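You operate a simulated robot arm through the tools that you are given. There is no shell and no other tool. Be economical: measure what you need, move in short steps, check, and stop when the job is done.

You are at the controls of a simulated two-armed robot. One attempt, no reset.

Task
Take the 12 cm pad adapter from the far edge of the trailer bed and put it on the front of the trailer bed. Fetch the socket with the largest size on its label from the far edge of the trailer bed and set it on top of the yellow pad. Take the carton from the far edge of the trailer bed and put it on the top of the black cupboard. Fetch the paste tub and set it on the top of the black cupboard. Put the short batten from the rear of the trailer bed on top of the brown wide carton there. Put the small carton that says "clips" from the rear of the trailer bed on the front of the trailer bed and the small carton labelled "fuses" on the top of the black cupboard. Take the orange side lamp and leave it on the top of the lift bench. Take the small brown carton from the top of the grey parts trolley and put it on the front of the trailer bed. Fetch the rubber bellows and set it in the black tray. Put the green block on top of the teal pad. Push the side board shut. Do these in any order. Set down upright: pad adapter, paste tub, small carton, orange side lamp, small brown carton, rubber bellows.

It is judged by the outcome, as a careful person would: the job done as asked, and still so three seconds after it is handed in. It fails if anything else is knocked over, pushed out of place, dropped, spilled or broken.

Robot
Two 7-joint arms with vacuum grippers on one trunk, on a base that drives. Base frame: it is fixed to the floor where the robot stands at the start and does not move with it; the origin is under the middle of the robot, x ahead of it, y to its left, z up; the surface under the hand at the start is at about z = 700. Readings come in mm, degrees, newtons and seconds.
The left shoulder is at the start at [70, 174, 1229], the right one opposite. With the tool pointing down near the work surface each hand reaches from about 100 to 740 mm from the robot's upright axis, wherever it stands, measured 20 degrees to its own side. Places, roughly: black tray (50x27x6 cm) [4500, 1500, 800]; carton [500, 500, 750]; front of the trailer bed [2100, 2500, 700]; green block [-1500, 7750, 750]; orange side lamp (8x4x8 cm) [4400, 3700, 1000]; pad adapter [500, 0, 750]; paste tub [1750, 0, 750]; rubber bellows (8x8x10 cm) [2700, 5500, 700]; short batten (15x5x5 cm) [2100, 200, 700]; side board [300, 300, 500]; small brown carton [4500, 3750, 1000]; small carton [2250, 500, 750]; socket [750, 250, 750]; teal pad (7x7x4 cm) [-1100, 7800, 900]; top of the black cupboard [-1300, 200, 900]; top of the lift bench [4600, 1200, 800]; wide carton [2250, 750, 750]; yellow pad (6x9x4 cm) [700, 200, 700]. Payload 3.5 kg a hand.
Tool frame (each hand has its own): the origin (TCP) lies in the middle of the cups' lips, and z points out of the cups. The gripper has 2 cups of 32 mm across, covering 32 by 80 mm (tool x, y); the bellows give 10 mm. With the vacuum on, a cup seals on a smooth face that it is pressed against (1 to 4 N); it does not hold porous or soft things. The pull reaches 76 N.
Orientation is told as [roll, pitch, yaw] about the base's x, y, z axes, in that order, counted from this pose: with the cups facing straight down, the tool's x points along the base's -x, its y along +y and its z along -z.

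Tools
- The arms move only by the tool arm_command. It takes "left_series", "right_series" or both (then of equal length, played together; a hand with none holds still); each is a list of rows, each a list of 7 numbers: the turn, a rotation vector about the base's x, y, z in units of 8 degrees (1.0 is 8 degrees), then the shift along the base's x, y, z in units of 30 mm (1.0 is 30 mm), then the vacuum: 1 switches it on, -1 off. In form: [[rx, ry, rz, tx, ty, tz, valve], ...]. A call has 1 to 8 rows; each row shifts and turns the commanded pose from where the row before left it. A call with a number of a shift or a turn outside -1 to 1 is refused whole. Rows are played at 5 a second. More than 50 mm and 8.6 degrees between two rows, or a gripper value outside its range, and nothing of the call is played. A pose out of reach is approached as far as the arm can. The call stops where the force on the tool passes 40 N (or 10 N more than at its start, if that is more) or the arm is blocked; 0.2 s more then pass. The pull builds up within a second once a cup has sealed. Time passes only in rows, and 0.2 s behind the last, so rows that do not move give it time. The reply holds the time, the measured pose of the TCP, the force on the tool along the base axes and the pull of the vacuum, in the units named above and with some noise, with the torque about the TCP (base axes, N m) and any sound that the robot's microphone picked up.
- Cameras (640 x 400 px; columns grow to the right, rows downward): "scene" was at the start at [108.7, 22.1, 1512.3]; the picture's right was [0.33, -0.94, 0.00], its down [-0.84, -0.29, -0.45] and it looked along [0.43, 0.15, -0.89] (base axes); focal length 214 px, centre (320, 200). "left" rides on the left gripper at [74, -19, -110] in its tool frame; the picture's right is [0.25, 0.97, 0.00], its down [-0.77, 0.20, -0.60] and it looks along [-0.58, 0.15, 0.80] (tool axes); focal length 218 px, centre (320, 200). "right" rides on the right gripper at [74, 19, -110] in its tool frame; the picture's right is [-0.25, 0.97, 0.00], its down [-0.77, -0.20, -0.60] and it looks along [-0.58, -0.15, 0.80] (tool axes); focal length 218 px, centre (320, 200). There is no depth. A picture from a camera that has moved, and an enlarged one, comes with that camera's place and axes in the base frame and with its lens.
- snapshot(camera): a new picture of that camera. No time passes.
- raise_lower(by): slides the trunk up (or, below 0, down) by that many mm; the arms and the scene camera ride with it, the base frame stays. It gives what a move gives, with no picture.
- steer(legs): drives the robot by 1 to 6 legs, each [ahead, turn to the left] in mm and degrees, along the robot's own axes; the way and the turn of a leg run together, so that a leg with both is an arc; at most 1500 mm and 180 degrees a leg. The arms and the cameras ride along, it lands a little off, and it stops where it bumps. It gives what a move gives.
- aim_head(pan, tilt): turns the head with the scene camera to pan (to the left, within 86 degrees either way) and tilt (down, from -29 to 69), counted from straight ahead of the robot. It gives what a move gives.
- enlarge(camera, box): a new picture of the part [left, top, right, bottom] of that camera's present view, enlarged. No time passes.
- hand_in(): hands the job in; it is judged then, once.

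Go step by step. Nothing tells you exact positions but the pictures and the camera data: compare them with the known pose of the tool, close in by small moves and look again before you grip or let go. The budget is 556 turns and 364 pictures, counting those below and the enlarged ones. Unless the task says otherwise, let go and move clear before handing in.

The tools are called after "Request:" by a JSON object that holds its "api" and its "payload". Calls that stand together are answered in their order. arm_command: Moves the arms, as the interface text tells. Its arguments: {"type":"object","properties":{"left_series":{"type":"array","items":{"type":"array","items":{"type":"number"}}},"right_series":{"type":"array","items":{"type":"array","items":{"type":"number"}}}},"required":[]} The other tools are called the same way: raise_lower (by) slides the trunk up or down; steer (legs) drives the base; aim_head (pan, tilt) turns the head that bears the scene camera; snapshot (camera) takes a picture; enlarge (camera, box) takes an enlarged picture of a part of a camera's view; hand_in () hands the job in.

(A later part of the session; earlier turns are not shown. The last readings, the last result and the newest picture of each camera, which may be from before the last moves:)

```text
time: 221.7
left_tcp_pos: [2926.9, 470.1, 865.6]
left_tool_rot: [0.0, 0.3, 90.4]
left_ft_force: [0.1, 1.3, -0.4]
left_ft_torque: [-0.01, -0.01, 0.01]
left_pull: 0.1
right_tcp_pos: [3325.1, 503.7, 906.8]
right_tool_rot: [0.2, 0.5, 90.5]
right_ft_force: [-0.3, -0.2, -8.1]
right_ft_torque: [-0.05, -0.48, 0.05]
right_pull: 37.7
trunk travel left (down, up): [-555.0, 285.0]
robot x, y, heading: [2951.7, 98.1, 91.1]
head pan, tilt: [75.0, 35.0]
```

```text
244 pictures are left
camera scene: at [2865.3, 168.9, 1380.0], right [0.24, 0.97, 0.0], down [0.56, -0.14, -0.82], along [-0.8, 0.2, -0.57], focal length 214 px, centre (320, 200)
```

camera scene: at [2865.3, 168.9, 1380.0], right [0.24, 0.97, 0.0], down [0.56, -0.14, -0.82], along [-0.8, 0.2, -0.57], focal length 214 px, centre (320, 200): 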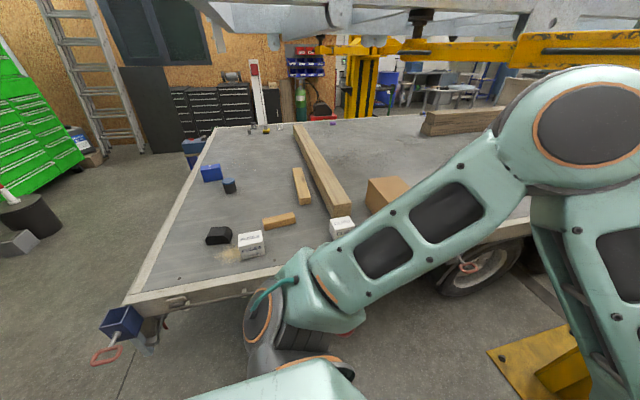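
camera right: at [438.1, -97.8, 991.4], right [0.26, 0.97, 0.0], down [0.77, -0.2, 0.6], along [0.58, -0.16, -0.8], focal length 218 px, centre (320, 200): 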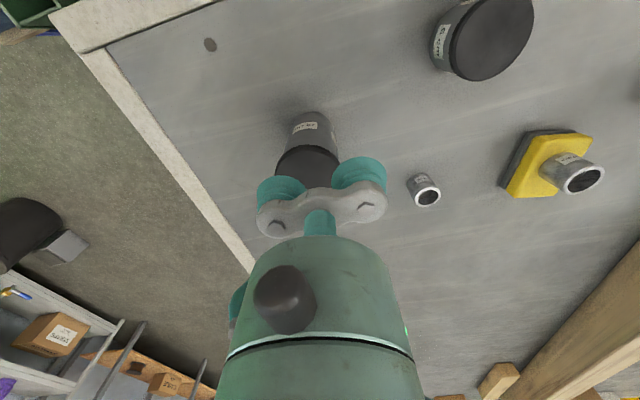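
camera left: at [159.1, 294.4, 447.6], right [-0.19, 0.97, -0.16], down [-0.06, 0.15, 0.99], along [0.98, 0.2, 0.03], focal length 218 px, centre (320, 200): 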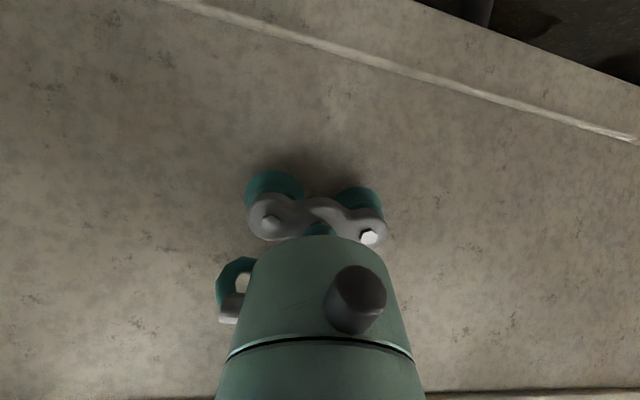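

Request:
{"api": "enlarge", "payload": {"camera": "scene", "box": [200, 160, 420, 280]}}

Request:
{"api": "enlarge", "payload": {"camera": "scene", "box": [230, 215, 280, 255]}}

Request:
{"api": "enlarge", "payload": {"camera": "scene", "box": [320, 205, 370, 245]}}

```text
2.91 times, centred on (310, 220) of scene
camera zoom: at [2865.3, 168.9, 1380.0], right [0.24, 0.97, 0.0], down [0.56, -0.14, -0.82], along [-0.8, 0.2, -0.57], focal length 624 px, centre (349, 142)
```

zoom: 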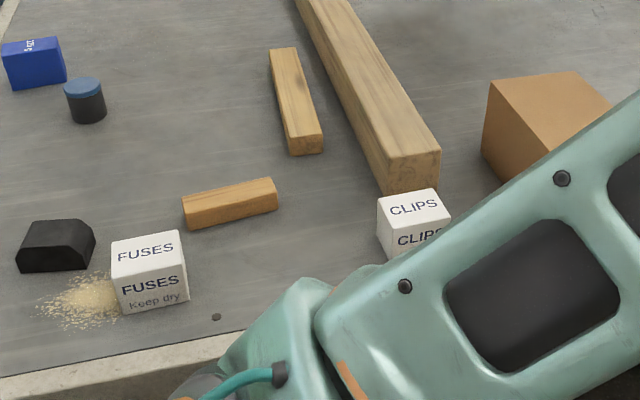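

```text
10.00 times, centred on (255, 235) of scene
camera zoom: at [2865.3, 168.9, 1380.0], right [0.24, 0.97, 0.0], down [0.56, -0.14, -0.82], along [-0.8, 0.2, -0.57], focal length 2145 px, centre (970, -150)
```

zoom: 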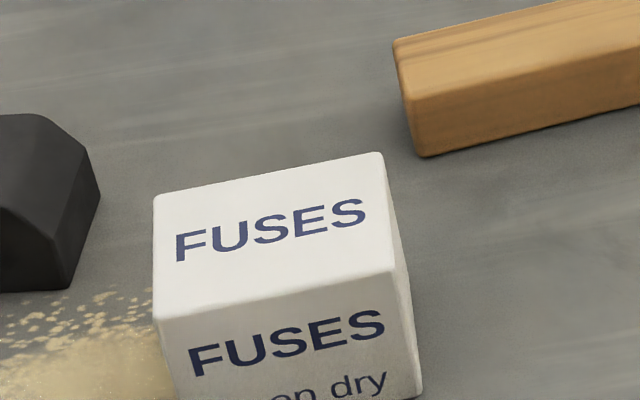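

```text
10.00 times, centred on (345, 225) of scene
camera zoom: at [2865.3, 168.9, 1380.0], right [0.24, 0.97, 0.0], down [0.56, -0.14, -0.82], along [-0.8, 0.2, -0.57], focal length 2145 px, centre (70, -50)
```

zoom: 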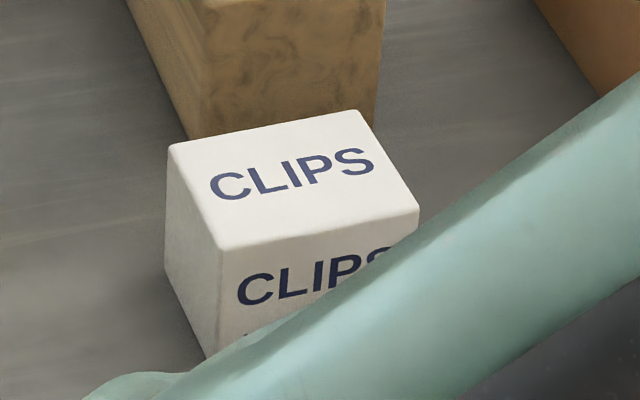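

Request:
{"api": "steer", "payload": {"legs": [[440, 0], [0, 89], [90, 0]]}}

Request:
{"api": "aim_head", "payload": {"pan": 0, "tilt": 50}}

Request:
{"api": "snapshot", "payload": {"camera": "scene"}}

```text
time: 228.9
left_tcp_pos: [2477.6, 520.5, 866.0]
left_tool_rot: [0.0, 0.4, 179.3]
left_ft_force: [0.4, -0.4, -0.6]
left_ft_torque: [-0.02, -0.01, 0.01]
left_pull: 0.1
right_tcp_pos: [2453.8, 919.6, 906.7]
right_tool_rot: [0.2, 0.7, 179.4]
right_ft_force: [-0.3, 0.5, -9.0]
right_ft_torque: [0.63, -0.06, 0.03]
right_pull: 37.6
trunk travel left (down, up): [-555.0, 285.0]
robot x, y, heading: [2852.6, 539.1, 180.1]
head pan, tilt: [75.0, 35.0]
```

```text
time: 230.3
left_tcp_pos: [2478.9, 519.6, 866.5]
left_tool_rot: [0.0, 0.3, 179.3]
left_ft_force: [0.3, 0.3, 0.5]
left_ft_torque: [0.0, -0.02, -0.01]
left_pull: 0.0
right_tcp_pos: [2453.5, 919.4, 906.0]
right_tool_rot: [0.2, 0.5, 179.3]
right_ft_force: [0.2, -0.1, -8.4]
right_ft_torque: [0.58, -0.03, 0.01]
right_pull: 37.6
trunk travel left (down, up): [-555.0, 285.0]
robot x, y, heading: [2854.5, 533.6, 180.0]
head pan, tilt: [0.0, 50.0]
```

```text
240 pictures are left
camera scene: at [2725.3, 539.3, 1358.2], right [0.0, 1.0, 0.0], down [0.77, 0.0, -0.64], along [-0.64, 0.0, -0.77], focal length 214 px, centre (320, 200)
```

scene: 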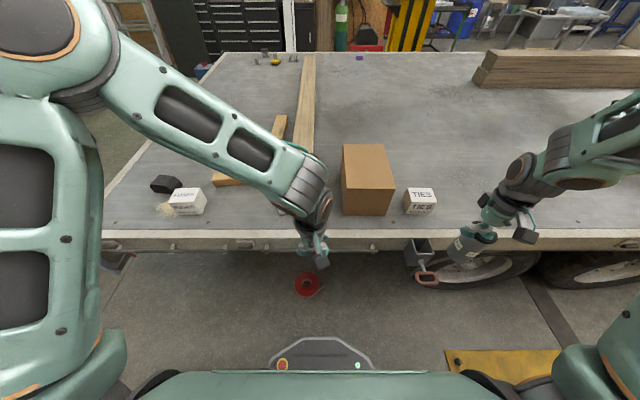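

Request:
{"api": "snapshot", "payload": {"camera": "left"}}

```text
239 pictures are left
camera left: at [2551.5, 538.2, 976.4], right [0.24, -0.97, 0.0], down [-0.78, -0.19, 0.6], along [-0.58, -0.15, -0.8], focal length 218 px, centre (320, 200)
```

left: 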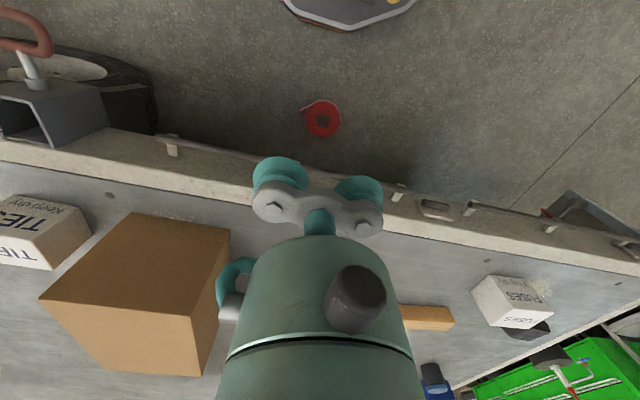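

Request:
{"api": "arm_command", "payload": {"left_series": [[0, 0, 0, 0, -1, 0, -1], [0, 0, 0, 0, -1, 0, -1], [0, 0, 0, 0, -1, 0, -1], [0, 0, 0, 0, -1, 0, -1], [0, 0, 0, 0, -1, 0, -1]]}}

Request:
{"api": "snapshot", "payload": {"camera": "scene"}}

Request:
{"api": "enlarge", "payload": {"camera": "scene", "box": [240, 120, 440, 240]}}

```text
time: 231.6
left_tcp_pos: [2478.9, 367.7, 866.4]
left_tool_rot: [-0.1, 0.4, 179.3]
left_ft_force: [0.5, -0.9, -0.2]
left_ft_torque: [0.04, 0.0, -0.02]
left_pull: 0.0
right_tcp_pos: [2454.7, 917.5, 907.1]
right_tool_rot: [0.1, 0.4, 179.3]
right_ft_force: [-0.2, -1.0, -8.9]
right_ft_torque: [0.59, -0.03, 0.01]
right_pull: 37.9
trunk travel left (down, up): [-555.0, 285.0]
robot x, y, heading: [2855.0, 537.0, 180.0]
head pan, tilt: [0.0, 50.0]
```

```text
238 pictures are left
camera scene: at [2725.7, 538.3, 1358.2], right [0.0, 1.0, 0.0], down [0.77, 0.0, -0.64], along [-0.64, 0.0, -0.77], focal length 214 px, centre (320, 200)
```

scene: 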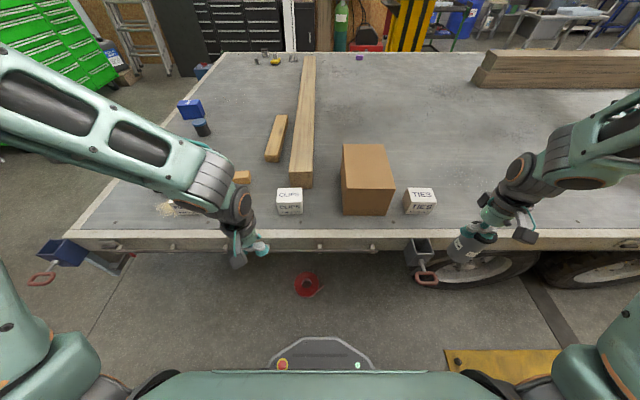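

```text
3.20 times, centred on (340, 180) of scene
camera zoom: at [2725.7, 538.3, 1358.2], right [0.0, 1.0, 0.0], down [0.77, 0.0, -0.64], along [-0.64, 0.0, -0.77], focal length 686 px, centre (256, 264)
```

zoom: 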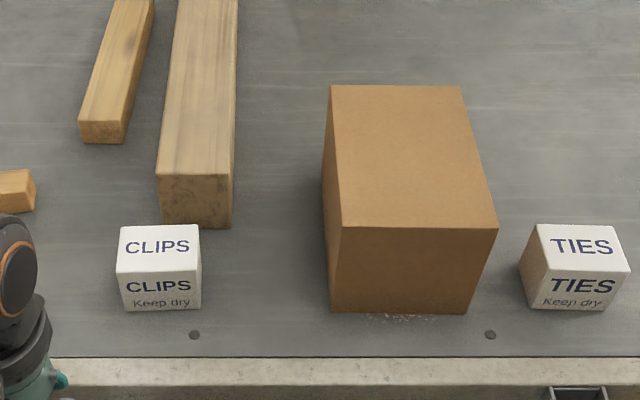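

CLIPS top centre ≈ (2215, 428, 773); wide carton spans x 2015–2252, y 627–787, top 847. Left hand goes over CLIPS.

Request:
{"api": "arm_command", "payload": {"left_series": [[0, 0, 0, -1, 0.25, 0, -1], [0, 0, 0, -1, 0.25, 0, -1], [0, 0, 0, -1, 0.25, 0, -1], [0, 0, 0, -1, 0.25, 0, -1], [0, 0, 0, -1, 0.25, 0, -1], [0, 0, 0, -1, 0.25, 0, -1], [0, 0, 0, -1, 0.25, 0, -1], [0, 0, 0, -1, 0.25, 0, -1]]}}

Request:
{"api": "arm_command", "payload": {"left_series": [[0, 0, 0, -0.8, 0, -0.9, -1], [0, 0, 0, 0, 0, -0.9, -1]]}}

Request:
{"api": "snapshot", "payload": {"camera": "left"}}

Request:
{"api": "enlarge", "payload": {"camera": "scene", "box": [240, 120, 440, 240]}}

```text
time: 233.3
left_tcp_pos: [2236.9, 429.9, 864.7]
left_tool_rot: [0.0, 0.4, 179.3]
left_ft_force: [0.5, 0.5, -0.3]
left_ft_torque: [-0.03, -0.01, 0.0]
left_pull: 0.0
right_tcp_pos: [2452.7, 918.4, 906.8]
right_tool_rot: [0.2, 0.5, 179.4]
right_ft_force: [0.8, 0.3, -8.4]
right_ft_torque: [0.59, -0.05, 0.02]
right_pull: 37.7
trunk travel left (down, up): [-555.0, 285.0]
robot x, y, heading: [2853.9, 535.8, 180.0]
head pan, tilt: [0.0, 50.0]
```

```text
time: 233.9
left_tcp_pos: [2216.4, 429.5, 811.2]
left_tool_rot: [0.0, 0.3, 179.1]
left_ft_force: [0.5, 0.0, 0.0]
left_ft_torque: [-0.01, 0.0, 0.02]
left_pull: 0.1
right_tcp_pos: [2453.3, 919.6, 907.1]
right_tool_rot: [0.2, 0.5, 179.4]
right_ft_force: [1.3, 0.1, -8.9]
right_ft_torque: [0.63, -0.06, 0.06]
right_pull: 38.2
trunk travel left (down, up): [-555.0, 285.0]
robot x, y, heading: [2856.0, 540.5, 180.1]
head pan, tilt: [0.0, 50.0]
```

```text
236 pictures are left
camera left: at [2287.5, 447.5, 922.6], right [0.24, -0.97, 0.0], down [-0.78, -0.19, 0.6], along [-0.58, -0.14, -0.8], focal length 218 px, centre (320, 200)
```

left: 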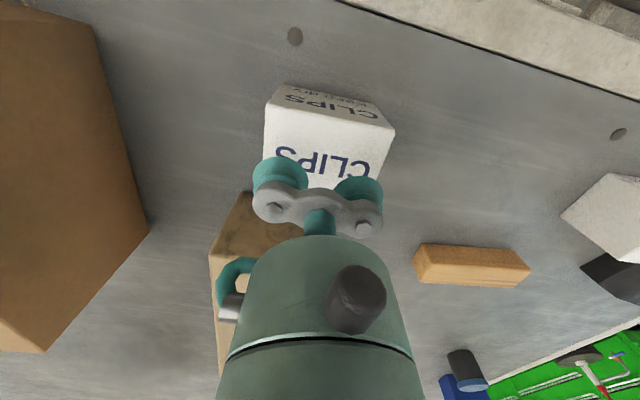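

```text
3.20 times, centred on (340, 180) of scene
camera zoom: at [2725.6, 539.2, 1358.3], right [0.0, 1.0, 0.0], down [0.77, 0.0, -0.64], along [-0.64, 0.0, -0.77], focal length 686 px, centre (256, 264)
```

zoom: 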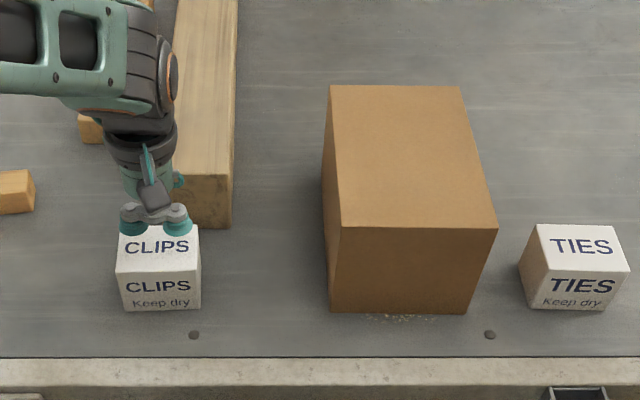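

Request:
{"api": "arm_command", "payload": {"left_series": [[0, 0, 0, 0.05, 0, -0.9, 1], [0, 0, 0, 0, 0, -0.25, 1], [0, 0, 0, 0, 0, -0.15, 1], [0, 0, 0, 0, 0, -0.1, 1], [0, 0, 0, 0, 0, 0, 1], [0, 0, 0, 0, 0, 0, 1]]}}

```text
time: 235.3
left_tcp_pos: [2217.1, 430.1, 773.3]
left_tool_rot: [0.0, -0.1, 179.4]
left_ft_force: [-9.5, -4.4, 34.6]
left_ft_torque: [-0.08, -0.04, 0.12]
left_pull: 75.1
right_tcp_pos: [2455.4, 918.7, 908.4]
right_tool_rot: [0.2, 0.4, 179.4]
right_ft_force: [-0.4, 0.3, -8.3]
right_ft_torque: [0.6, -0.08, 0.03]
right_pull: 37.5
trunk travel left (down, up): [-555.0, 285.0]
robot x, y, heading: [2852.7, 537.9, 179.9]
head pan, tilt: [0.0, 50.0]
```

Request:
{"api": "arm_command", "payload": {"left_series": [[0, 0, 0, 0, 0, 0.5, 1], [0, 0, 0, 0, 0, 1, 1], [0, 0, 0, 0, 0, 1, 1], [0, 0, 0, 0, 0, 1, 1], [0, 0, 0, 1, 0, 0.5, 1], [0, 0, 0, 1, 0, 0, 1], [0, 0, 0, 1, 0, 0, 1], [0, 0, 0, 1, 0, 0, 1]]}}

Request:
{"api": "arm_command", "payload": {"left_series": [[0, 0, 0, 1, 0, 0, 1], [0, 0, 0, 1, 0, 0, 1], [0, 0, 0, 1, 0, 0, 1], [0, 0, 0, 1, 0, 0, 1]]}}

Request:
{"api": "steer", "payload": {"legs": [[-650, 0], [0, -90]]}}

Request:
{"api": "aim_head", "payload": {"pan": 0, "tilt": 25}}

Request:
{"api": "snapshot", "payload": {"camera": "scene"}}

```text
time: 237.2
left_tcp_pos: [2337.1, 430.3, 889.3]
left_tool_rot: [-0.1, 0.3, 179.3]
left_ft_force: [0.3, -0.1, -1.3]
left_ft_torque: [-0.01, -0.02, 0.01]
left_pull: 75.5
right_tcp_pos: [2453.0, 919.0, 907.1]
right_tool_rot: [0.2, 0.5, 179.4]
right_ft_force: [0.3, -0.7, -9.2]
right_ft_torque: [0.54, -0.09, 0.0]
right_pull: 37.8
trunk travel left (down, up): [-555.0, 285.0]
robot x, y, heading: [2854.1, 538.7, 179.8]
head pan, tilt: [0.0, 50.0]
```

```text
time: 238.2
left_tcp_pos: [2459.2, 428.5, 889.5]
left_tool_rot: [0.0, 0.3, 179.2]
left_ft_force: [-0.5, 0.2, 0.2]
left_ft_torque: [-0.01, -0.01, 0.0]
left_pull: 75.6
right_tcp_pos: [2454.2, 919.1, 907.9]
right_tool_rot: [0.3, 0.5, 179.4]
right_ft_force: [0.2, 0.5, -8.2]
right_ft_torque: [0.52, -0.07, 0.07]
right_pull: 38.0
trunk travel left (down, up): [-555.0, 285.0]
robot x, y, heading: [2857.2, 533.9, 179.9]
head pan, tilt: [0.0, 50.0]
```

```text
time: 245.6
left_tcp_pos: [3397.3, 932.9, 889.4]
left_tool_rot: [0.0, 0.5, 89.5]
left_ft_force: [0.0, -0.6, -1.7]
left_ft_torque: [-0.01, -0.01, -0.01]
left_pull: 75.2
right_tcp_pos: [3887.2, 936.9, 906.7]
right_tool_rot: [0.2, 0.5, 89.6]
right_ft_force: [0.3, 0.5, -8.6]
right_ft_torque: [-0.07, -0.58, 0.04]
right_pull: 37.5
trunk travel left (down, up): [-555.0, 285.0]
robot x, y, heading: [3505.5, 535.0, 90.2]
head pan, tilt: [0.0, 50.0]
```

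```text
time: 246.5
left_tcp_pos: [3397.9, 933.2, 888.3]
left_tool_rot: [0.0, 0.4, 89.6]
left_ft_force: [0.5, 0.1, -1.2]
left_ft_torque: [-0.03, -0.01, 0.03]
left_pull: 75.1
right_tcp_pos: [3885.7, 938.8, 907.5]
right_tool_rot: [0.2, 0.7, 89.6]
right_ft_force: [0.1, 0.4, -9.1]
right_ft_torque: [-0.05, -0.57, 0.04]
right_pull: 38.3
trunk travel left (down, up): [-555.0, 285.0]
robot x, y, heading: [3506.9, 533.9, 90.3]
head pan, tilt: [0.0, 25.0]
```

```text
234 pictures are left
camera scene: at [3505.5, 680.7, 1395.6], right [1.0, 0.0, 0.0], down [0.0, -0.42, -0.91], along [0.0, 0.91, -0.42], focal length 214 px, centre (320, 200)
```

scene: 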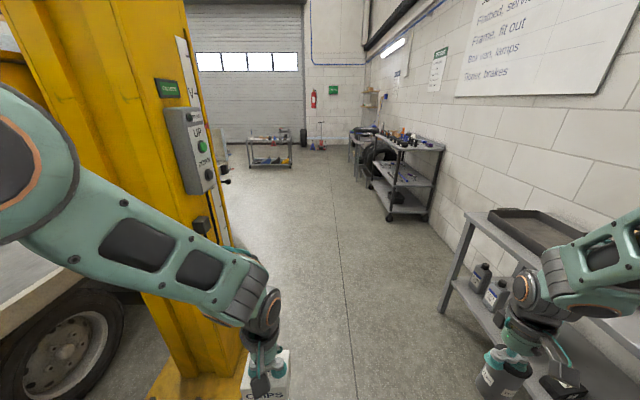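

Request:
{"api": "steer", "payload": {"legs": [[1500, 0], [420, 0], [0, 90]]}}

Request:
{"api": "aim_head", "payload": {"pan": 0, "tilt": 30}}

Request:
{"api": "snapshot", "payload": {"camera": "scene"}}

```text
time: 259.9
left_tcp_pos: [3104.8, 2348.1, 888.3]
left_tool_rot: [0.0, 0.4, 179.6]
left_ft_force: [-0.4, -0.1, -1.1]
left_ft_torque: [0.0, -0.01, -0.03]
left_pull: 75.5
right_tcp_pos: [3098.7, 2837.6, 907.0]
right_tool_rot: [0.3, 0.7, 179.7]
right_ft_force: [0.1, 0.1, -8.0]
right_ft_torque: [0.53, -0.05, 0.03]
right_pull: 38.4
trunk travel left (down, up): [-555.0, 285.0]
robot x, y, heading: [3501.1, 2459.2, -179.7]
head pan, tilt: [0.0, 25.0]
```

```text
time: 260.6
left_tcp_pos: [3105.1, 2348.9, 887.7]
left_tool_rot: [-0.1, 0.4, 179.6]
left_ft_force: [0.1, -0.1, -1.7]
left_ft_torque: [-0.02, -0.01, 0.01]
left_pull: 75.0
right_tcp_pos: [3098.1, 2836.9, 906.9]
right_tool_rot: [0.1, 0.6, 179.8]
right_ft_force: [-0.2, 0.4, -9.0]
right_ft_torque: [0.55, -0.07, 0.05]
right_pull: 37.8
trunk travel left (down, up): [-555.0, 285.0]
robot x, y, heading: [3503.1, 2459.8, -179.8]
head pan, tilt: [0.0, 30.0]
```

```text
233 pictures are left
camera scene: at [3358.8, 2459.3, 1387.7], right [-0.01, 1.0, 0.0], down [0.5, 0.0, -0.87], along [-0.87, 0.0, -0.5], focal length 214 px, centre (320, 200)
```

scene: 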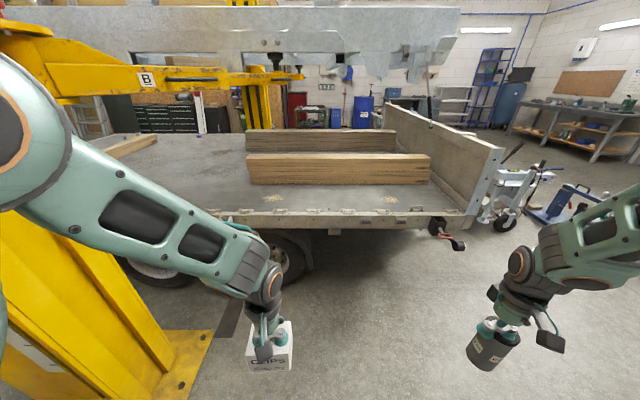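

Request:
{"api": "steer", "payload": {"legs": [[640, 0]]}}

Request:
{"api": "aim_head", "payload": {"pan": 0, "tilt": 48}}

Request:
{"api": "snapshot", "payload": {"camera": "scene"}}

```text
time: 264.1
left_tcp_pos: [2469.5, 2343.3, 889.1]
left_tool_rot: [0.0, 0.5, 179.6]
left_ft_force: [-0.3, 0.0, -1.4]
left_ft_torque: [0.02, 0.0, -0.02]
left_pull: 75.4
right_tcp_pos: [2460.8, 2832.8, 907.4]
right_tool_rot: [0.2, 0.6, 179.8]
right_ft_force: [0.1, 0.7, -8.4]
right_ft_torque: [0.62, -0.05, 0.08]
right_pull: 37.5
trunk travel left (down, up): [-555.0, 285.0]
robot x, y, heading: [2864.0, 2453.7, -179.6]
head pan, tilt: [0.0, 30.0]
```

```text
time: 264.9
left_tcp_pos: [2469.1, 2343.9, 888.8]
left_tool_rot: [0.0, 0.5, 179.6]
left_ft_force: [0.2, -0.9, -1.6]
left_ft_torque: [0.01, 0.01, -0.01]
left_pull: 75.3
right_tcp_pos: [2462.5, 2832.2, 907.1]
right_tool_rot: [0.3, 0.6, 179.8]
right_ft_force: [-0.2, -0.5, -8.3]
right_ft_torque: [0.58, -0.06, 0.03]
right_pull: 37.4
trunk travel left (down, up): [-555.0, 285.0]
robot x, y, heading: [2864.0, 2455.1, -179.5]
head pan, tilt: [0.0, 48.0]
```

```text
232 pictures are left
camera scene: at [2734.0, 2455.1, 1361.0], right [-0.01, 1.0, 0.0], down [0.74, 0.01, -0.67], along [-0.67, -0.01, -0.74], focal length 214 px, centre (320, 200)
```

scene: 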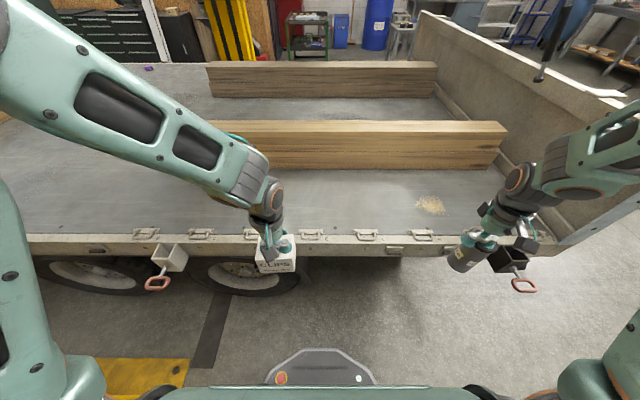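

Request:
{"api": "arm_command", "payload": {"left_series": [[0, 0, 0, -1, 0, 0, 1], [0, 0, 0, -1, 0, 0, 1], [0, 0, 0, -1, 0, 0, 1], [0, 0, 0, -1, 0, 0, 1], [0, 0, 0, -1, 0, 0, 1], [0, 0, 0, -1, 0, 0, 1], [0, 0, 0, -1, 0, 0, 1], [0, 0, 0, -1, 0, 0, 1]], "right_series": [[0, 0, 0, -0.9, -0.8, 0, 1], [0, 0, 0, -0.9, -0.8, 0, 1], [0, 0, 0, -0.9, -0.8, 0, 1], [0, 0, 0, -0.9, -0.8, 0, 1], [0, 0, 0, -0.9, -0.8, 0, 1], [0, 0, 0, -0.9, -0.8, 0, 1], [0, 0, 0, -0.9, -0.8, 0, 1], [0, 0, 0, -0.9, -0.8, 0, 1]]}}

Request:
{"api": "snapshot", "payload": {"camera": "scene"}}

```text
time: 266.8
left_tcp_pos: [2225.4, 2340.5, 887.0]
left_tool_rot: [-0.1, 0.5, 179.7]
left_ft_force: [-0.1, 0.0, -1.0]
left_ft_torque: [-0.01, -0.05, 0.04]
left_pull: 75.2
right_tcp_pos: [2243.4, 2639.2, 905.8]
right_tool_rot: [0.1, 0.8, 179.8]
right_ft_force: [-0.9, -0.9, -8.5]
right_ft_torque: [0.61, -0.06, 0.03]
right_pull: 37.6
trunk travel left (down, up): [-555.0, 285.0]
robot x, y, heading: [2864.2, 2455.3, -179.7]
head pan, tilt: [0.0, 48.0]
```

```text
231 pictures are left
camera scene: at [2730.7, 2453.8, 1360.6], right [-0.01, 1.0, 0.0], down [0.75, 0.01, -0.67], along [-0.67, 0.0, -0.75], focal length 214 px, centre (320, 200)
```

scene: 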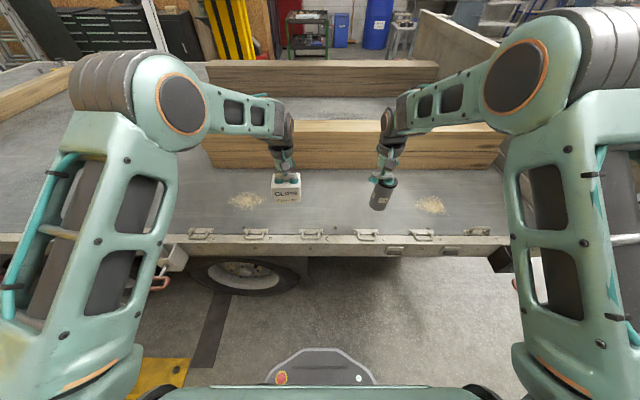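

Request:
{"api": "arm_command", "payload": {"left_series": [[0, 0, 0, 0, 0, -1, 1], [0, 0, 0, 0, 0, -1, 1], [0, 0, 0, 0, 0, -1, 1], [0, 0, 0, 0, 0, 0, 1]], "right_series": [[0.5, 0, 0, 0, 0, -0.5, 1], [0.5, 0, 0, 0, 0, -0.5, 1], [0, 0, 0, 0, 0, -0.5, 1], [0, 0, 0, 0, 0, 0, 1]]}}

Request:
{"api": "enlarge", "payload": {"camera": "scene", "box": [240, 140, 440, 250]}}

```text
time: 267.8
left_tcp_pos: [2228.2, 2341.4, 797.6]
left_tool_rot: [0.0, 0.3, 179.7]
left_ft_force: [-0.1, -0.3, -1.4]
left_ft_torque: [0.01, 0.0, 0.02]
left_pull: 76.0
right_tcp_pos: [2245.0, 2639.0, 862.8]
right_tool_rot: [-8.0, 0.5, 179.9]
right_ft_force: [0.0, 0.0, -9.4]
right_ft_torque: [0.52, -0.08, 0.02]
right_pull: 38.1
trunk travel left (down, up): [-555.0, 285.0]
robot x, y, heading: [2867.7, 2458.3, -179.6]
head pan, tilt: [0.0, 48.0]
```

```text
3.20 times, centred on (340, 195) of scene
camera zoom: at [2734.0, 2454.2, 1360.9], right [-0.01, 1.0, 0.0], down [0.74, 0.01, -0.67], along [-0.67, 0.0, -0.74], focal length 686 px, centre (256, 216)
```

zoom: 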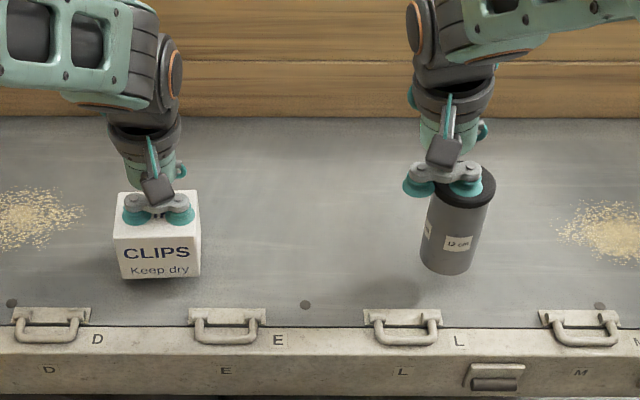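

Request:
{"api": "arm_command", "payload": {"left_series": [[0, 0, 0, 0, 0, -0.4, 1], [0, 0, 0, 0, 0, -0.15, 1], [0, 0, 0, 0, 0, -0.1, 1], [0, 0, 0, 0, 0, 0, 1]], "right_series": [[0, 0, 0, 0, 0, -0.5, 1], [0, 0, 0, 0, 0, -0.3, 1], [0, 0, 0, 0, 0, -0.2, 1], [0, 0, 0, 0, 0, 0, 1]]}}

Request:
{"api": "enlarge", "payload": {"camera": "scene", "box": [240, 140, 440, 250]}}

```text
time: 268.8
left_tcp_pos: [2229.0, 2343.0, 778.3]
left_tool_rot: [0.1, 0.4, 179.7]
left_ft_force: [-0.7, -0.5, -0.9]
left_ft_torque: [0.02, -0.05, 0.0]
left_pull: 75.6
right_tcp_pos: [2243.7, 2639.8, 831.6]
right_tool_rot: [-7.8, 0.5, 179.8]
right_ft_force: [0.6, 0.1, -8.7]
right_ft_torque: [0.52, -0.09, 0.07]
right_pull: 37.5
trunk travel left (down, up): [-555.0, 285.0]
robot x, y, heading: [2864.0, 2454.0, -179.7]
head pan, tilt: [0.0, 48.0]
```

```text
3.20 times, centred on (340, 195) of scene
camera zoom: at [2733.6, 2454.6, 1360.9], right [-0.01, 1.0, 0.0], down [0.74, 0.01, -0.67], along [-0.67, -0.01, -0.74], focal length 686 px, centre (256, 216)
```

zoom: 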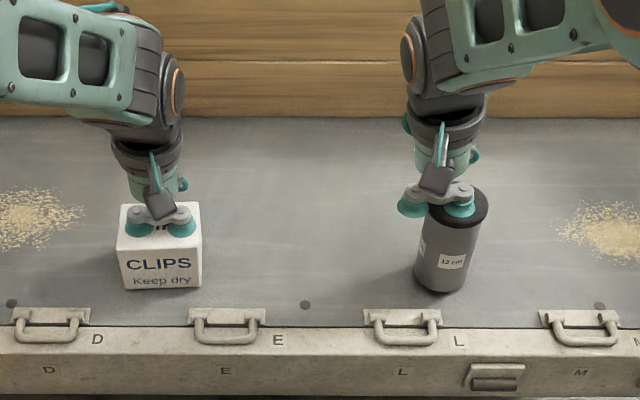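

Both are just above the bed. A few more mm down each until contact.

Request:
{"api": "arm_command", "payload": {"left_series": [[0, 0, 0, 0, 0, -0.1, 1], [0, 0, 0, 0, 0, -0.07, 1], [0, 0, 0, 0, 0, 0, 1]], "right_series": [[0, 0, 0, 0, 0, -0.15, 1], [0, 0, 0, 0, 0, -0.1, 1], [0, 0, 0, 0, 0, 0, 1]]}}

```text
time: 269.6
left_tcp_pos: [2228.6, 2342.2, 775.0]
left_tool_rot: [0.0, 0.2, 179.8]
left_ft_force: [-0.8, -1.4, 8.6]
left_ft_torque: [-0.11, 0.03, 0.01]
left_pull: 76.2
right_tcp_pos: [2244.6, 2640.5, 825.3]
right_tool_rot: [-7.8, 0.5, 179.7]
right_ft_force: [-0.8, 0.9, -9.5]
right_ft_torque: [0.51, -0.06, 0.06]
right_pull: 37.6
trunk travel left (down, up): [-555.0, 285.0]
robot x, y, heading: [2865.6, 2455.6, -179.6]
head pan, tilt: [0.0, 48.0]
```

Request:
{"api": "arm_command", "payload": {"left_series": [[0, 0, 0, 0, 0, 0.05, -1], [0, 0, 0, 0, 0, 0, -1], [0, 0, 0, 0, 0, 0, -1], [0, 0, 0, 0, 0, 0.3, -1], [0, 0, 0, 0, 0, 1, -1], [0, 0, 0, 0, 0, 1, -1]], "right_series": [[0, 0, 0, 0, 0, -0.07, 1], [0, 0, 0, 0, 0, -0.07, 1], [0, 0, 0, 0, 0, -0.07, 1], [0, 0, 0, 0, 0, -0.05, 1], [0, 0, 0, 0, 0, 0, 1], [0, 0, 0, 0, 0, 0, 1]]}}

Request:
{"api": "enlarge", "payload": {"camera": "scene", "box": [240, 140, 440, 250]}}

```text
time: 270.9
left_tcp_pos: [2231.2, 2341.7, 845.8]
left_tool_rot: [-0.2, 0.2, 179.7]
left_ft_force: [-0.5, -0.4, -0.2]
left_ft_torque: [-0.03, 0.01, 0.0]
left_pull: 0.1
right_tcp_pos: [2246.0, 2640.8, 819.1]
right_tool_rot: [-7.9, 0.2, 179.7]
right_ft_force: [2.5, 2.1, 24.3]
right_ft_torque: [0.89, 0.27, -0.04]
right_pull: 37.9
trunk travel left (down, up): [-555.0, 285.0]
robot x, y, heading: [2863.8, 2454.0, -179.9]
head pan, tilt: [0.0, 48.0]
```

```text
3.20 times, centred on (340, 195) of scene
camera zoom: at [2738.5, 2453.9, 1361.4], right [-0.01, 1.0, 0.0], down [0.74, 0.01, -0.67], along [-0.67, 0.0, -0.74], focal length 686 px, centre (256, 216)
```

zoom: 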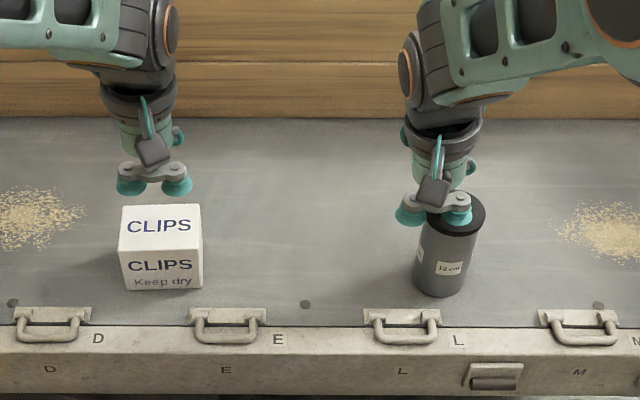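

Request:
{"api": "arm_command", "payload": {"right_series": [[0, 0, 0, 0, 0, 0.07, 1], [0, 0, 0, 0, 0, 0, -1], [0, 0, 0, 0, 0, 0, -1], [0, 0, 0, 0, 0, 0, -1], [0, 0, 0, 0, 0, 0.3, -1], [0, 0, 0, 0, 0, 0.7, -1], [-0.5, 0, 0, 0, 0, 1, -1], [-0.5, 0, 0, 0, 0, 1, -1]]}}

Request:
{"api": "enlarge", "payload": {"camera": "scene", "box": [240, 140, 440, 250]}}

```text
time: 272.8
left_tcp_pos: [2230.7, 2343.2, 845.3]
left_tool_rot: [0.0, 0.3, 179.7]
left_ft_force: [-0.1, 0.3, -0.5]
left_ft_torque: [-0.01, 0.01, -0.03]
left_pull: 0.0
right_tcp_pos: [2245.6, 2640.5, 909.0]
right_tool_rot: [0.2, 0.5, 179.8]
right_ft_force: [-0.5, 0.2, 0.3]
right_ft_torque: [-0.03, 0.03, 0.03]
right_pull: 0.0
trunk travel left (down, up): [-555.0, 285.0]
robot x, y, heading: [2862.8, 2456.6, -179.6]
head pan, tilt: [0.0, 48.0]
```

```text
3.20 times, centred on (340, 195) of scene
camera zoom: at [2735.2, 2454.9, 1361.0], right [-0.01, 1.0, 0.0], down [0.74, 0.01, -0.67], along [-0.67, -0.01, -0.74], focal length 686 px, centre (256, 216)
```

zoom: 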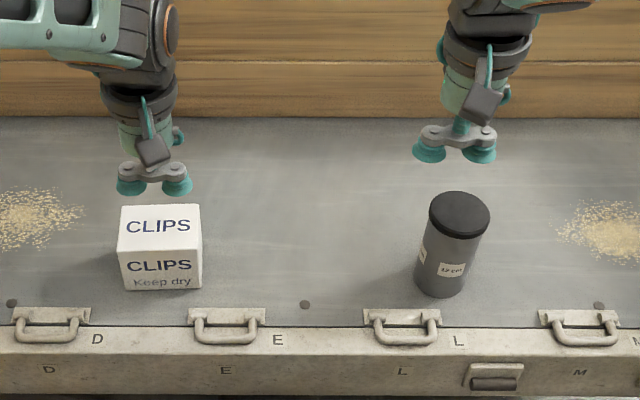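

Request:
{"api": "arm_command", "payload": {"left_series": [[0, 0, 0, 1, 0, 0.5, -1], [0, 0, 0, 1, 0, 0.5, -1], [0, 0, 0, 1, 0, 0, -1], [0, 0, 0, 1, 0, 0, -1], [0, 0, 0, 1, 0, 0, -1], [0, 0, 0, 1, 0, 0, -1], [0, 0, 0, 1, 0, 0, -1], [0, 0, 0, 1, 0, 0, -1]], "right_series": [[0, 0, 0, 1, 0, 0, -1], [0, 0, 0, 1, 0, 0, -1], [0, 0, 0, 1, 0, 0, -1], [0, 0, 0, 1, 0, 0, -1], [0, 0, 0, 1, 0, 0, -1], [0, 0, 0, 1, 0, 0, -1], [0, 0, 0, 1, 0, 0, -1], [0, 0, 0, 0, 0, 0, -1]]}}

Request:
{"api": "steer", "payload": {"legs": [[-640, 0], [0, -120]]}}

Request:
{"api": "aim_head", "payload": {"pan": 0, "tilt": 25}}

Request:
{"api": "snapshot", "payload": {"camera": "scene"}}

```text
time: 274.6
left_tcp_pos: [2470.7, 2342.8, 875.6]
left_tool_rot: [0.0, 0.2, 179.7]
left_ft_force: [-0.2, -0.7, 0.3]
left_ft_torque: [0.01, -0.01, 0.01]
left_pull: 0.0
right_tcp_pos: [2454.8, 2639.8, 909.3]
right_tool_rot: [0.3, 0.5, 179.9]
right_ft_force: [-1.0, 0.4, -0.3]
right_ft_torque: [0.0, 0.0, -0.03]
right_pull: 0.1
trunk travel left (down, up): [-555.0, 285.0]
robot x, y, heading: [2866.1, 2457.1, -179.8]
head pan, tilt: [0.0, 48.0]
```

```text
time: 283.1
left_tcp_pos: [3600.6, 2856.9, 875.2]
left_tool_rot: [0.1, 0.3, 59.7]
left_ft_force: [0.2, -0.3, -0.3]
left_ft_torque: [0.01, 0.01, 0.0]
left_pull: 0.1
right_tcp_pos: [3865.1, 2719.4, 909.6]
right_tool_rot: [0.2, 0.5, 59.7]
right_ft_force: [0.5, -0.9, 0.0]
right_ft_torque: [-0.03, -0.01, 0.0]
right_pull: 0.0
trunk travel left (down, up): [-555.0, 285.0]
robot x, y, heading: [3499.8, 2459.7, 60.0]
head pan, tilt: [0.0, 48.0]
```

```text
time: 284.0
left_tcp_pos: [3601.0, 2857.1, 875.6]
left_tool_rot: [0.0, 0.2, 59.6]
left_ft_force: [0.3, -0.5, 0.2]
left_ft_torque: [0.02, 0.0, 0.01]
left_pull: 0.1
right_tcp_pos: [3865.3, 2720.7, 909.7]
right_tool_rot: [0.1, 0.5, 59.7]
right_ft_force: [-0.2, -0.5, 0.9]
right_ft_torque: [0.02, 0.02, 0.02]
right_pull: 0.0
trunk travel left (down, up): [-555.0, 285.0]
robot x, y, heading: [3499.2, 2461.0, 60.5]
head pan, tilt: [0.0, 25.0]
```

```text
226 pictures are left
camera scene: at [3568.5, 2584.3, 1395.7], right [0.87, -0.5, 0.0], down [-0.21, -0.37, -0.91], along [0.45, 0.79, -0.42], focal length 214 px, centre (320, 200)
```

scene: 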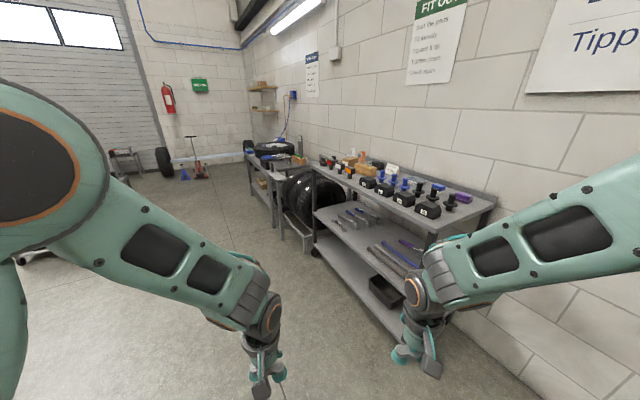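

Request:
{"api": "enlarge", "payload": {"camera": "scene", "box": [290, 130, 510, 260]}}

```text
2.91 times, centred on (400, 195) of scene
camera zoom: at [3568.5, 2584.3, 1395.7], right [0.87, -0.5, 0.0], down [-0.21, -0.37, -0.91], along [0.45, 0.79, -0.42], focal length 624 px, centre (87, 214)
```

zoom: 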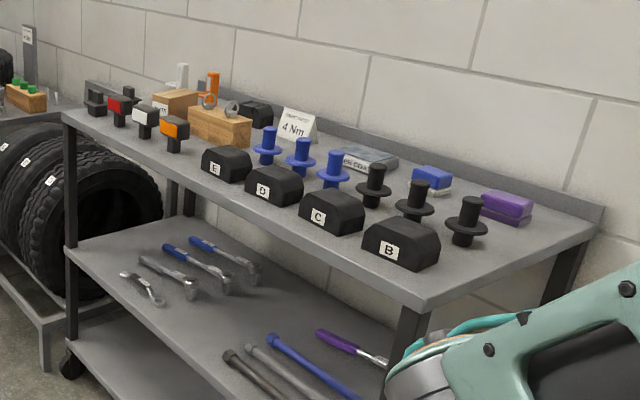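

Request:
{"api": "raise_lower", "payload": {"by": 230}}

Request:
{"api": "steer", "payload": {"legs": [[0, 13.5], [1180, 0], [0, -74]]}}

Request:
{"api": "aim_head", "payload": {"pan": 0, "tilt": 40}}

Request:
{"api": "snapshot", "payload": {"camera": "scene"}}

```text
time: 286.4
left_tcp_pos: [3600.7, 2856.5, 1104.9]
left_tool_rot: [0.0, 0.4, 59.7]
left_ft_force: [-0.3, 0.1, 0.0]
left_ft_torque: [0.0, 0.0, 0.0]
left_pull: 0.0
right_tcp_pos: [3865.3, 2720.9, 1139.5]
right_tool_rot: [0.1, 0.5, 59.6]
right_ft_force: [-0.7, -0.3, 0.1]
right_ft_torque: [0.01, 0.03, 0.01]
right_pull: 0.0
trunk travel left (down, up): [-785.0, 55.0]
robot x, y, heading: [3499.9, 2457.7, 60.2]
head pan, tilt: [0.0, 25.0]
```

```text
time: 296.4
left_tcp_pos: [4226.1, 3710.7, 1105.7]
left_tool_rot: [-0.1, 0.3, -0.4]
left_ft_force: [0.6, 0.3, -0.3]
left_ft_torque: [-0.01, 0.0, -0.01]
left_pull: 0.0
right_tcp_pos: [4241.8, 3412.3, 1141.2]
right_tool_rot: [0.1, 0.5, -0.3]
right_ft_force: [-0.1, -0.7, 0.3]
right_ft_torque: [-0.03, 0.04, 0.02]
right_pull: 0.0
trunk travel left (down, up): [-785.0, 55.0]
robot x, y, heading: [3831.6, 3604.1, 0.5]
head pan, tilt: [0.0, 25.0]
```

```text
time: 297.2
left_tcp_pos: [4227.0, 3710.3, 1105.0]
left_tool_rot: [0.0, 0.3, -0.4]
left_ft_force: [-0.1, -0.8, -0.4]
left_ft_torque: [-0.03, 0.0, 0.01]
left_pull: 0.1
right_tcp_pos: [4240.9, 3412.3, 1138.6]
right_tool_rot: [0.1, 0.6, -0.2]
right_ft_force: [0.6, 0.5, 0.1]
right_ft_torque: [-0.01, -0.02, 0.03]
right_pull: 0.1
trunk travel left (down, up): [-785.0, 55.0]
robot x, y, heading: [3835.7, 3601.7, 0.5]
head pan, tilt: [0.0, 40.0]
```

```text
224 pictures are left
camera scene: at [3965.9, 3600.5, 1602.5], right [0.01, -1.0, 0.0], down [-0.64, 0.0, -0.77], along [0.77, 0.0, -0.64], focal length 214 px, centre (320, 200)
```

scene: 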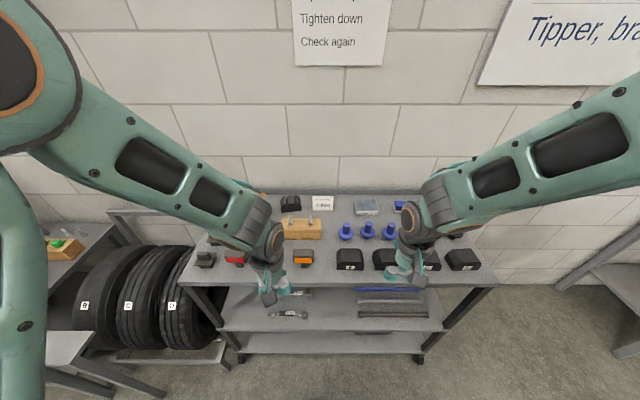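

Request:
{"api": "arm_command", "payload": {"left_series": [[0, 0, 0, -0.5, 1, 0, -1], [0, 0, 0, -0.5, 1, 0, -1], [0, 0, 0, 0, 1, 0, -1], [0, 0, 0, 0, 1, 0, -1], [0, 0, 0, 0, 1, 0, -1], [0, 0, 0, 0, 1, 0, -1]]}}

Request:
{"api": "enlarge", "payload": {"camera": "scene", "box": [180, 170, 420, 290]}}

```text
time: 298.6
left_tcp_pos: [4197.5, 3893.3, 1104.8]
left_tool_rot: [-0.1, 0.3, -0.4]
left_ft_force: [0.5, -0.2, -0.2]
left_ft_torque: [-0.02, 0.02, 0.02]
left_pull: 0.1
right_tcp_pos: [4241.0, 3412.8, 1139.1]
right_tool_rot: [0.1, 0.6, -0.2]
right_ft_force: [-0.4, -0.9, 0.1]
right_ft_torque: [0.02, -0.02, -0.03]
right_pull: 0.3
trunk travel left (down, up): [-785.0, 55.0]
robot x, y, heading: [3829.0, 3598.1, 0.1]
head pan, tilt: [0.0, 40.0]
```

```text
2.67 times, centred on (300, 230) of scene
camera zoom: at [3965.9, 3602.4, 1602.4], right [0.01, -1.0, 0.0], down [-0.64, 0.0, -0.77], along [0.77, 0.0, -0.64], focal length 572 px, centre (373, 120)
```

zoom: 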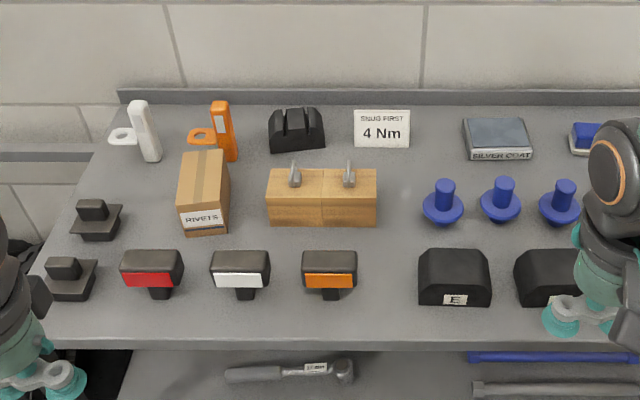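

Trolley top z≈918; orange lamp top ≈ (4413, 3660, 998); brown RIVETS carton ≈ (4585, 3845, 970). I'll move closer and bring the right hand over the lamp.

Request:
{"api": "steer", "payload": {"legs": [[110, 0]]}}

Request:
{"api": "arm_command", "payload": {"right_series": [[0, 0, 0, 0.3, 1, 0, -1], [0, 0, 0, 0.3, 1, 0, -1], [0, 0, 0, 0.3, 1, 0, -1], [0, 0, 0, 0.3, 1, 0, -1], [0, 0, 0, 0.3, 1, 0, -1], [0, 0, 0, 0.3, 1, 0, -1], [0, 0, 0, 0.3, 1, 0, -1], [0, 0, 0, 0.3, 1, -0.5, -1]]}}

Request:
{"api": "snapshot", "payload": {"camera": "right"}}

Request:
{"api": "enlarge", "payload": {"camera": "scene", "box": [200, 180, 420, 310]}}

```text
time: 299.8
left_tcp_pos: [4306.0, 3891.5, 1104.9]
left_tool_rot: [0.1, 0.1, -0.5]
left_ft_force: [-0.7, -0.3, 0.1]
left_ft_torque: [-0.01, -0.02, 0.0]
left_pull: 0.0
right_tcp_pos: [4349.9, 3413.1, 1138.9]
right_tool_rot: [0.1, 0.5, -0.3]
right_ft_force: [0.5, 0.9, -0.8]
right_ft_torque: [0.0, 0.02, 0.04]
right_pull: 0.1
trunk travel left (down, up): [-785.0, 55.0]
robot x, y, heading: [3940.5, 3602.3, 0.2]
head pan, tilt: [0.0, 40.0]
```

```text
time: 301.6
left_tcp_pos: [4307.6, 3891.5, 1105.2]
left_tool_rot: [-0.1, 0.4, -0.4]
left_ft_force: [0.4, -0.6, -0.8]
left_ft_torque: [-0.01, 0.02, 0.01]
left_pull: 0.0
right_tcp_pos: [4427.9, 3653.6, 1132.4]
right_tool_rot: [1.3, 0.4, -0.8]
right_ft_force: [0.5, -0.4, -0.1]
right_ft_torque: [-0.01, 0.02, 0.01]
right_pull: 0.0
trunk travel left (down, up): [-785.0, 55.0]
robot x, y, heading: [3943.6, 3602.5, 0.4]
head pan, tilt: [0.0, 40.0]
```

```text
222 pictures are left
camera right: at [4355.3, 3670.4, 1243.1], right [0.27, 0.96, 0.02], down [0.77, -0.23, 0.6], along [0.58, -0.14, -0.8], focal length 218 px, centre (320, 200)
```

right: 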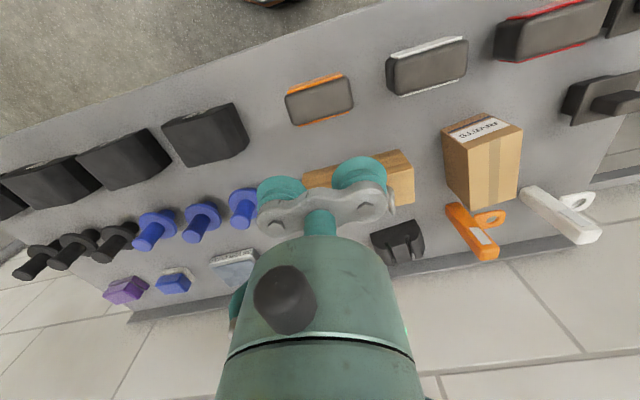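

```text
2.91 times, centred on (310, 245) of scene
camera zoom: at [4076.8, 3603.1, 1602.4], right [0.01, -1.0, 0.0], down [-0.64, 0.0, -0.77], along [0.77, 0.0, -0.64], focal length 624 px, centre (349, 69)
```

zoom: 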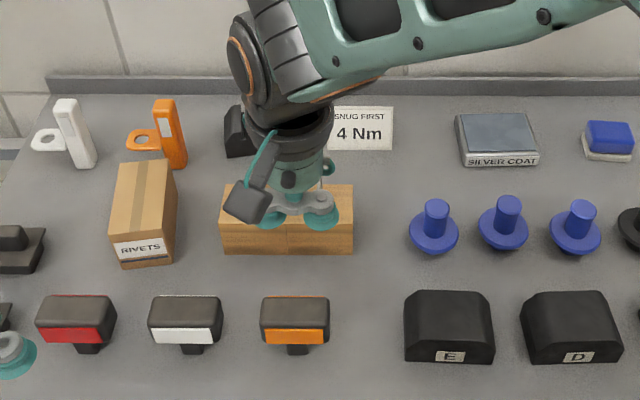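

Request:
{"api": "arm_command", "payload": {"right_series": [[0, 0, 0, -0.4, -0.3, -0.8, -1], [0, 0, 0, -0.33, -0.27, -0.9, -1], [0, 0, 0, 0, 0, -0.9, -1], [0, 0, 0, 0, 0, -0.8, -1]]}}

Request:
{"api": "enlarge", "payload": {"camera": "scene", "box": [260, 240, 360, 310]}}

Request:
{"api": "snapshot", "payload": {"camera": "right"}}

```text
time: 302.6
left_tcp_pos: [4307.9, 3891.3, 1106.2]
left_tool_rot: [-0.1, 0.4, -0.4]
left_ft_force: [0.7, -0.7, 0.1]
left_ft_torque: [0.03, 0.02, 0.0]
left_pull: 0.1
right_tcp_pos: [4403.3, 3634.4, 1022.9]
right_tool_rot: [0.5, 0.5, -0.8]
right_ft_force: [0.1, -0.2, -1.1]
right_ft_torque: [0.01, 0.04, 0.01]
right_pull: 0.1
trunk travel left (down, up): [-785.0, 55.0]
robot x, y, heading: [3944.0, 3596.5, 0.3]
head pan, tilt: [0.0, 40.0]
```

```text
5.71 times, centred on (310, 275) of scene
camera zoom: at [4076.4, 3602.0, 1602.4], right [0.01, -1.0, 0.0], down [-0.64, 0.0, -0.77], along [0.77, 0.0, -0.64], focal length 1226 px, centre (377, -229)
```

zoom: 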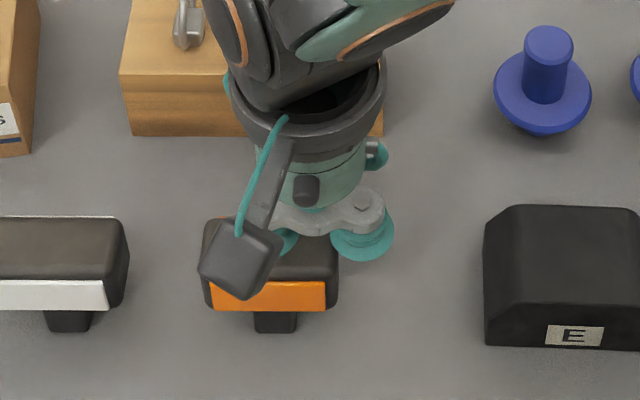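

```text
219 pictures are left
camera right: at [4331.9, 3653.2, 1133.4], right [0.26, 0.96, 0.0], down [0.77, -0.22, 0.6], along [0.58, -0.15, -0.8], focal length 218 px, centre (320, 200)
```

right: 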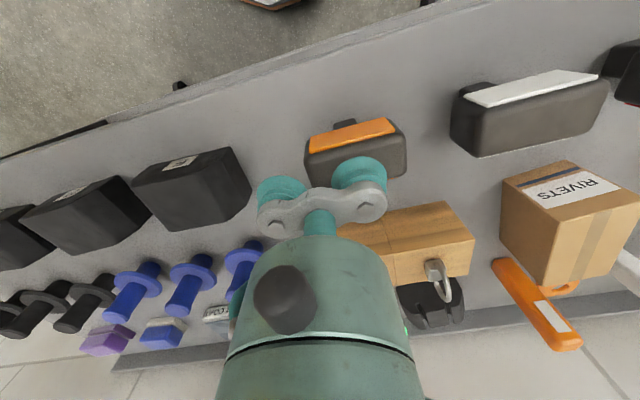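

Request:
{"api": "arm_command", "payload": {"right_series": [[0, 0, 0, 0, 0, -0.3, 1], [0, 0, 0, 0, 0, -0.15, 1], [0, 0, 0, 0, 0, -0.1, 1], [0, 0, 0, 0, 0, 0, 1], [0, 0, 0, 0, 0, 0, 1]]}}

```text
time: 303.8
left_tcp_pos: [4307.2, 3892.6, 1105.9]
left_tool_rot: [-0.1, 0.2, -0.4]
left_ft_force: [0.1, -0.7, -0.3]
left_ft_torque: [-0.01, 0.0, 0.0]
left_pull: 0.1
right_tcp_pos: [4401.4, 3634.4, 1005.6]
right_tool_rot: [0.3, 0.6, -0.4]
right_ft_force: [0.2, 0.2, 0.6]
right_ft_torque: [-0.05, -0.01, -0.01]
right_pull: 0.1
trunk travel left (down, up): [-785.0, 55.0]
robot x, y, heading: [3944.3, 3598.0, 0.2]
head pan, tilt: [0.0, 40.0]
```

Request:
{"api": "arm_command", "payload": {"right_series": [[0, 0, 0, 0, 0, -0.1, 1], [0, 0, 0, 0, 0, -0.1, 1], [0, 0, 0, 0, 0, -0.1, 1], [0, 0, 0, 0, 0, 0, 1], [0, 0, 0, 0, 0, 0, 1]]}}

Request:
{"api": "enlarge", "payload": {"camera": "scene", "box": [260, 240, 360, 310]}}

```text
time: 305.0
left_tcp_pos: [4306.8, 3891.2, 1105.5]
left_tool_rot: [0.0, 0.2, -0.4]
left_ft_force: [-0.2, 0.4, 0.2]
left_ft_torque: [0.02, -0.03, -0.02]
left_pull: 0.2
right_tcp_pos: [4401.3, 3636.0, 996.7]
right_tool_rot: [0.3, 0.7, -0.5]
right_ft_force: [-0.6, 1.0, 1.1]
right_ft_torque: [0.04, 0.01, 0.0]
right_pull: 0.1
trunk travel left (down, up): [-785.0, 55.0]
robot x, y, heading: [3940.0, 3598.5, 0.5]
head pan, tilt: [0.0, 40.0]
```

```text
5.71 times, centred on (310, 275) of scene
camera zoom: at [4075.7, 3601.7, 1602.4], right [0.01, -1.0, 0.0], down [-0.64, 0.0, -0.77], along [0.77, 0.0, -0.64], focal length 1226 px, centre (377, -229)
```

zoom: 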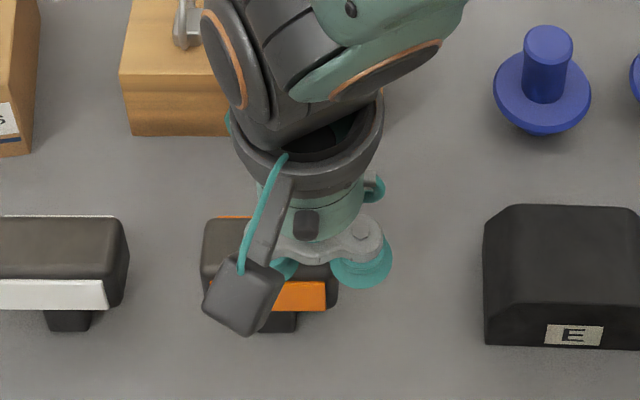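

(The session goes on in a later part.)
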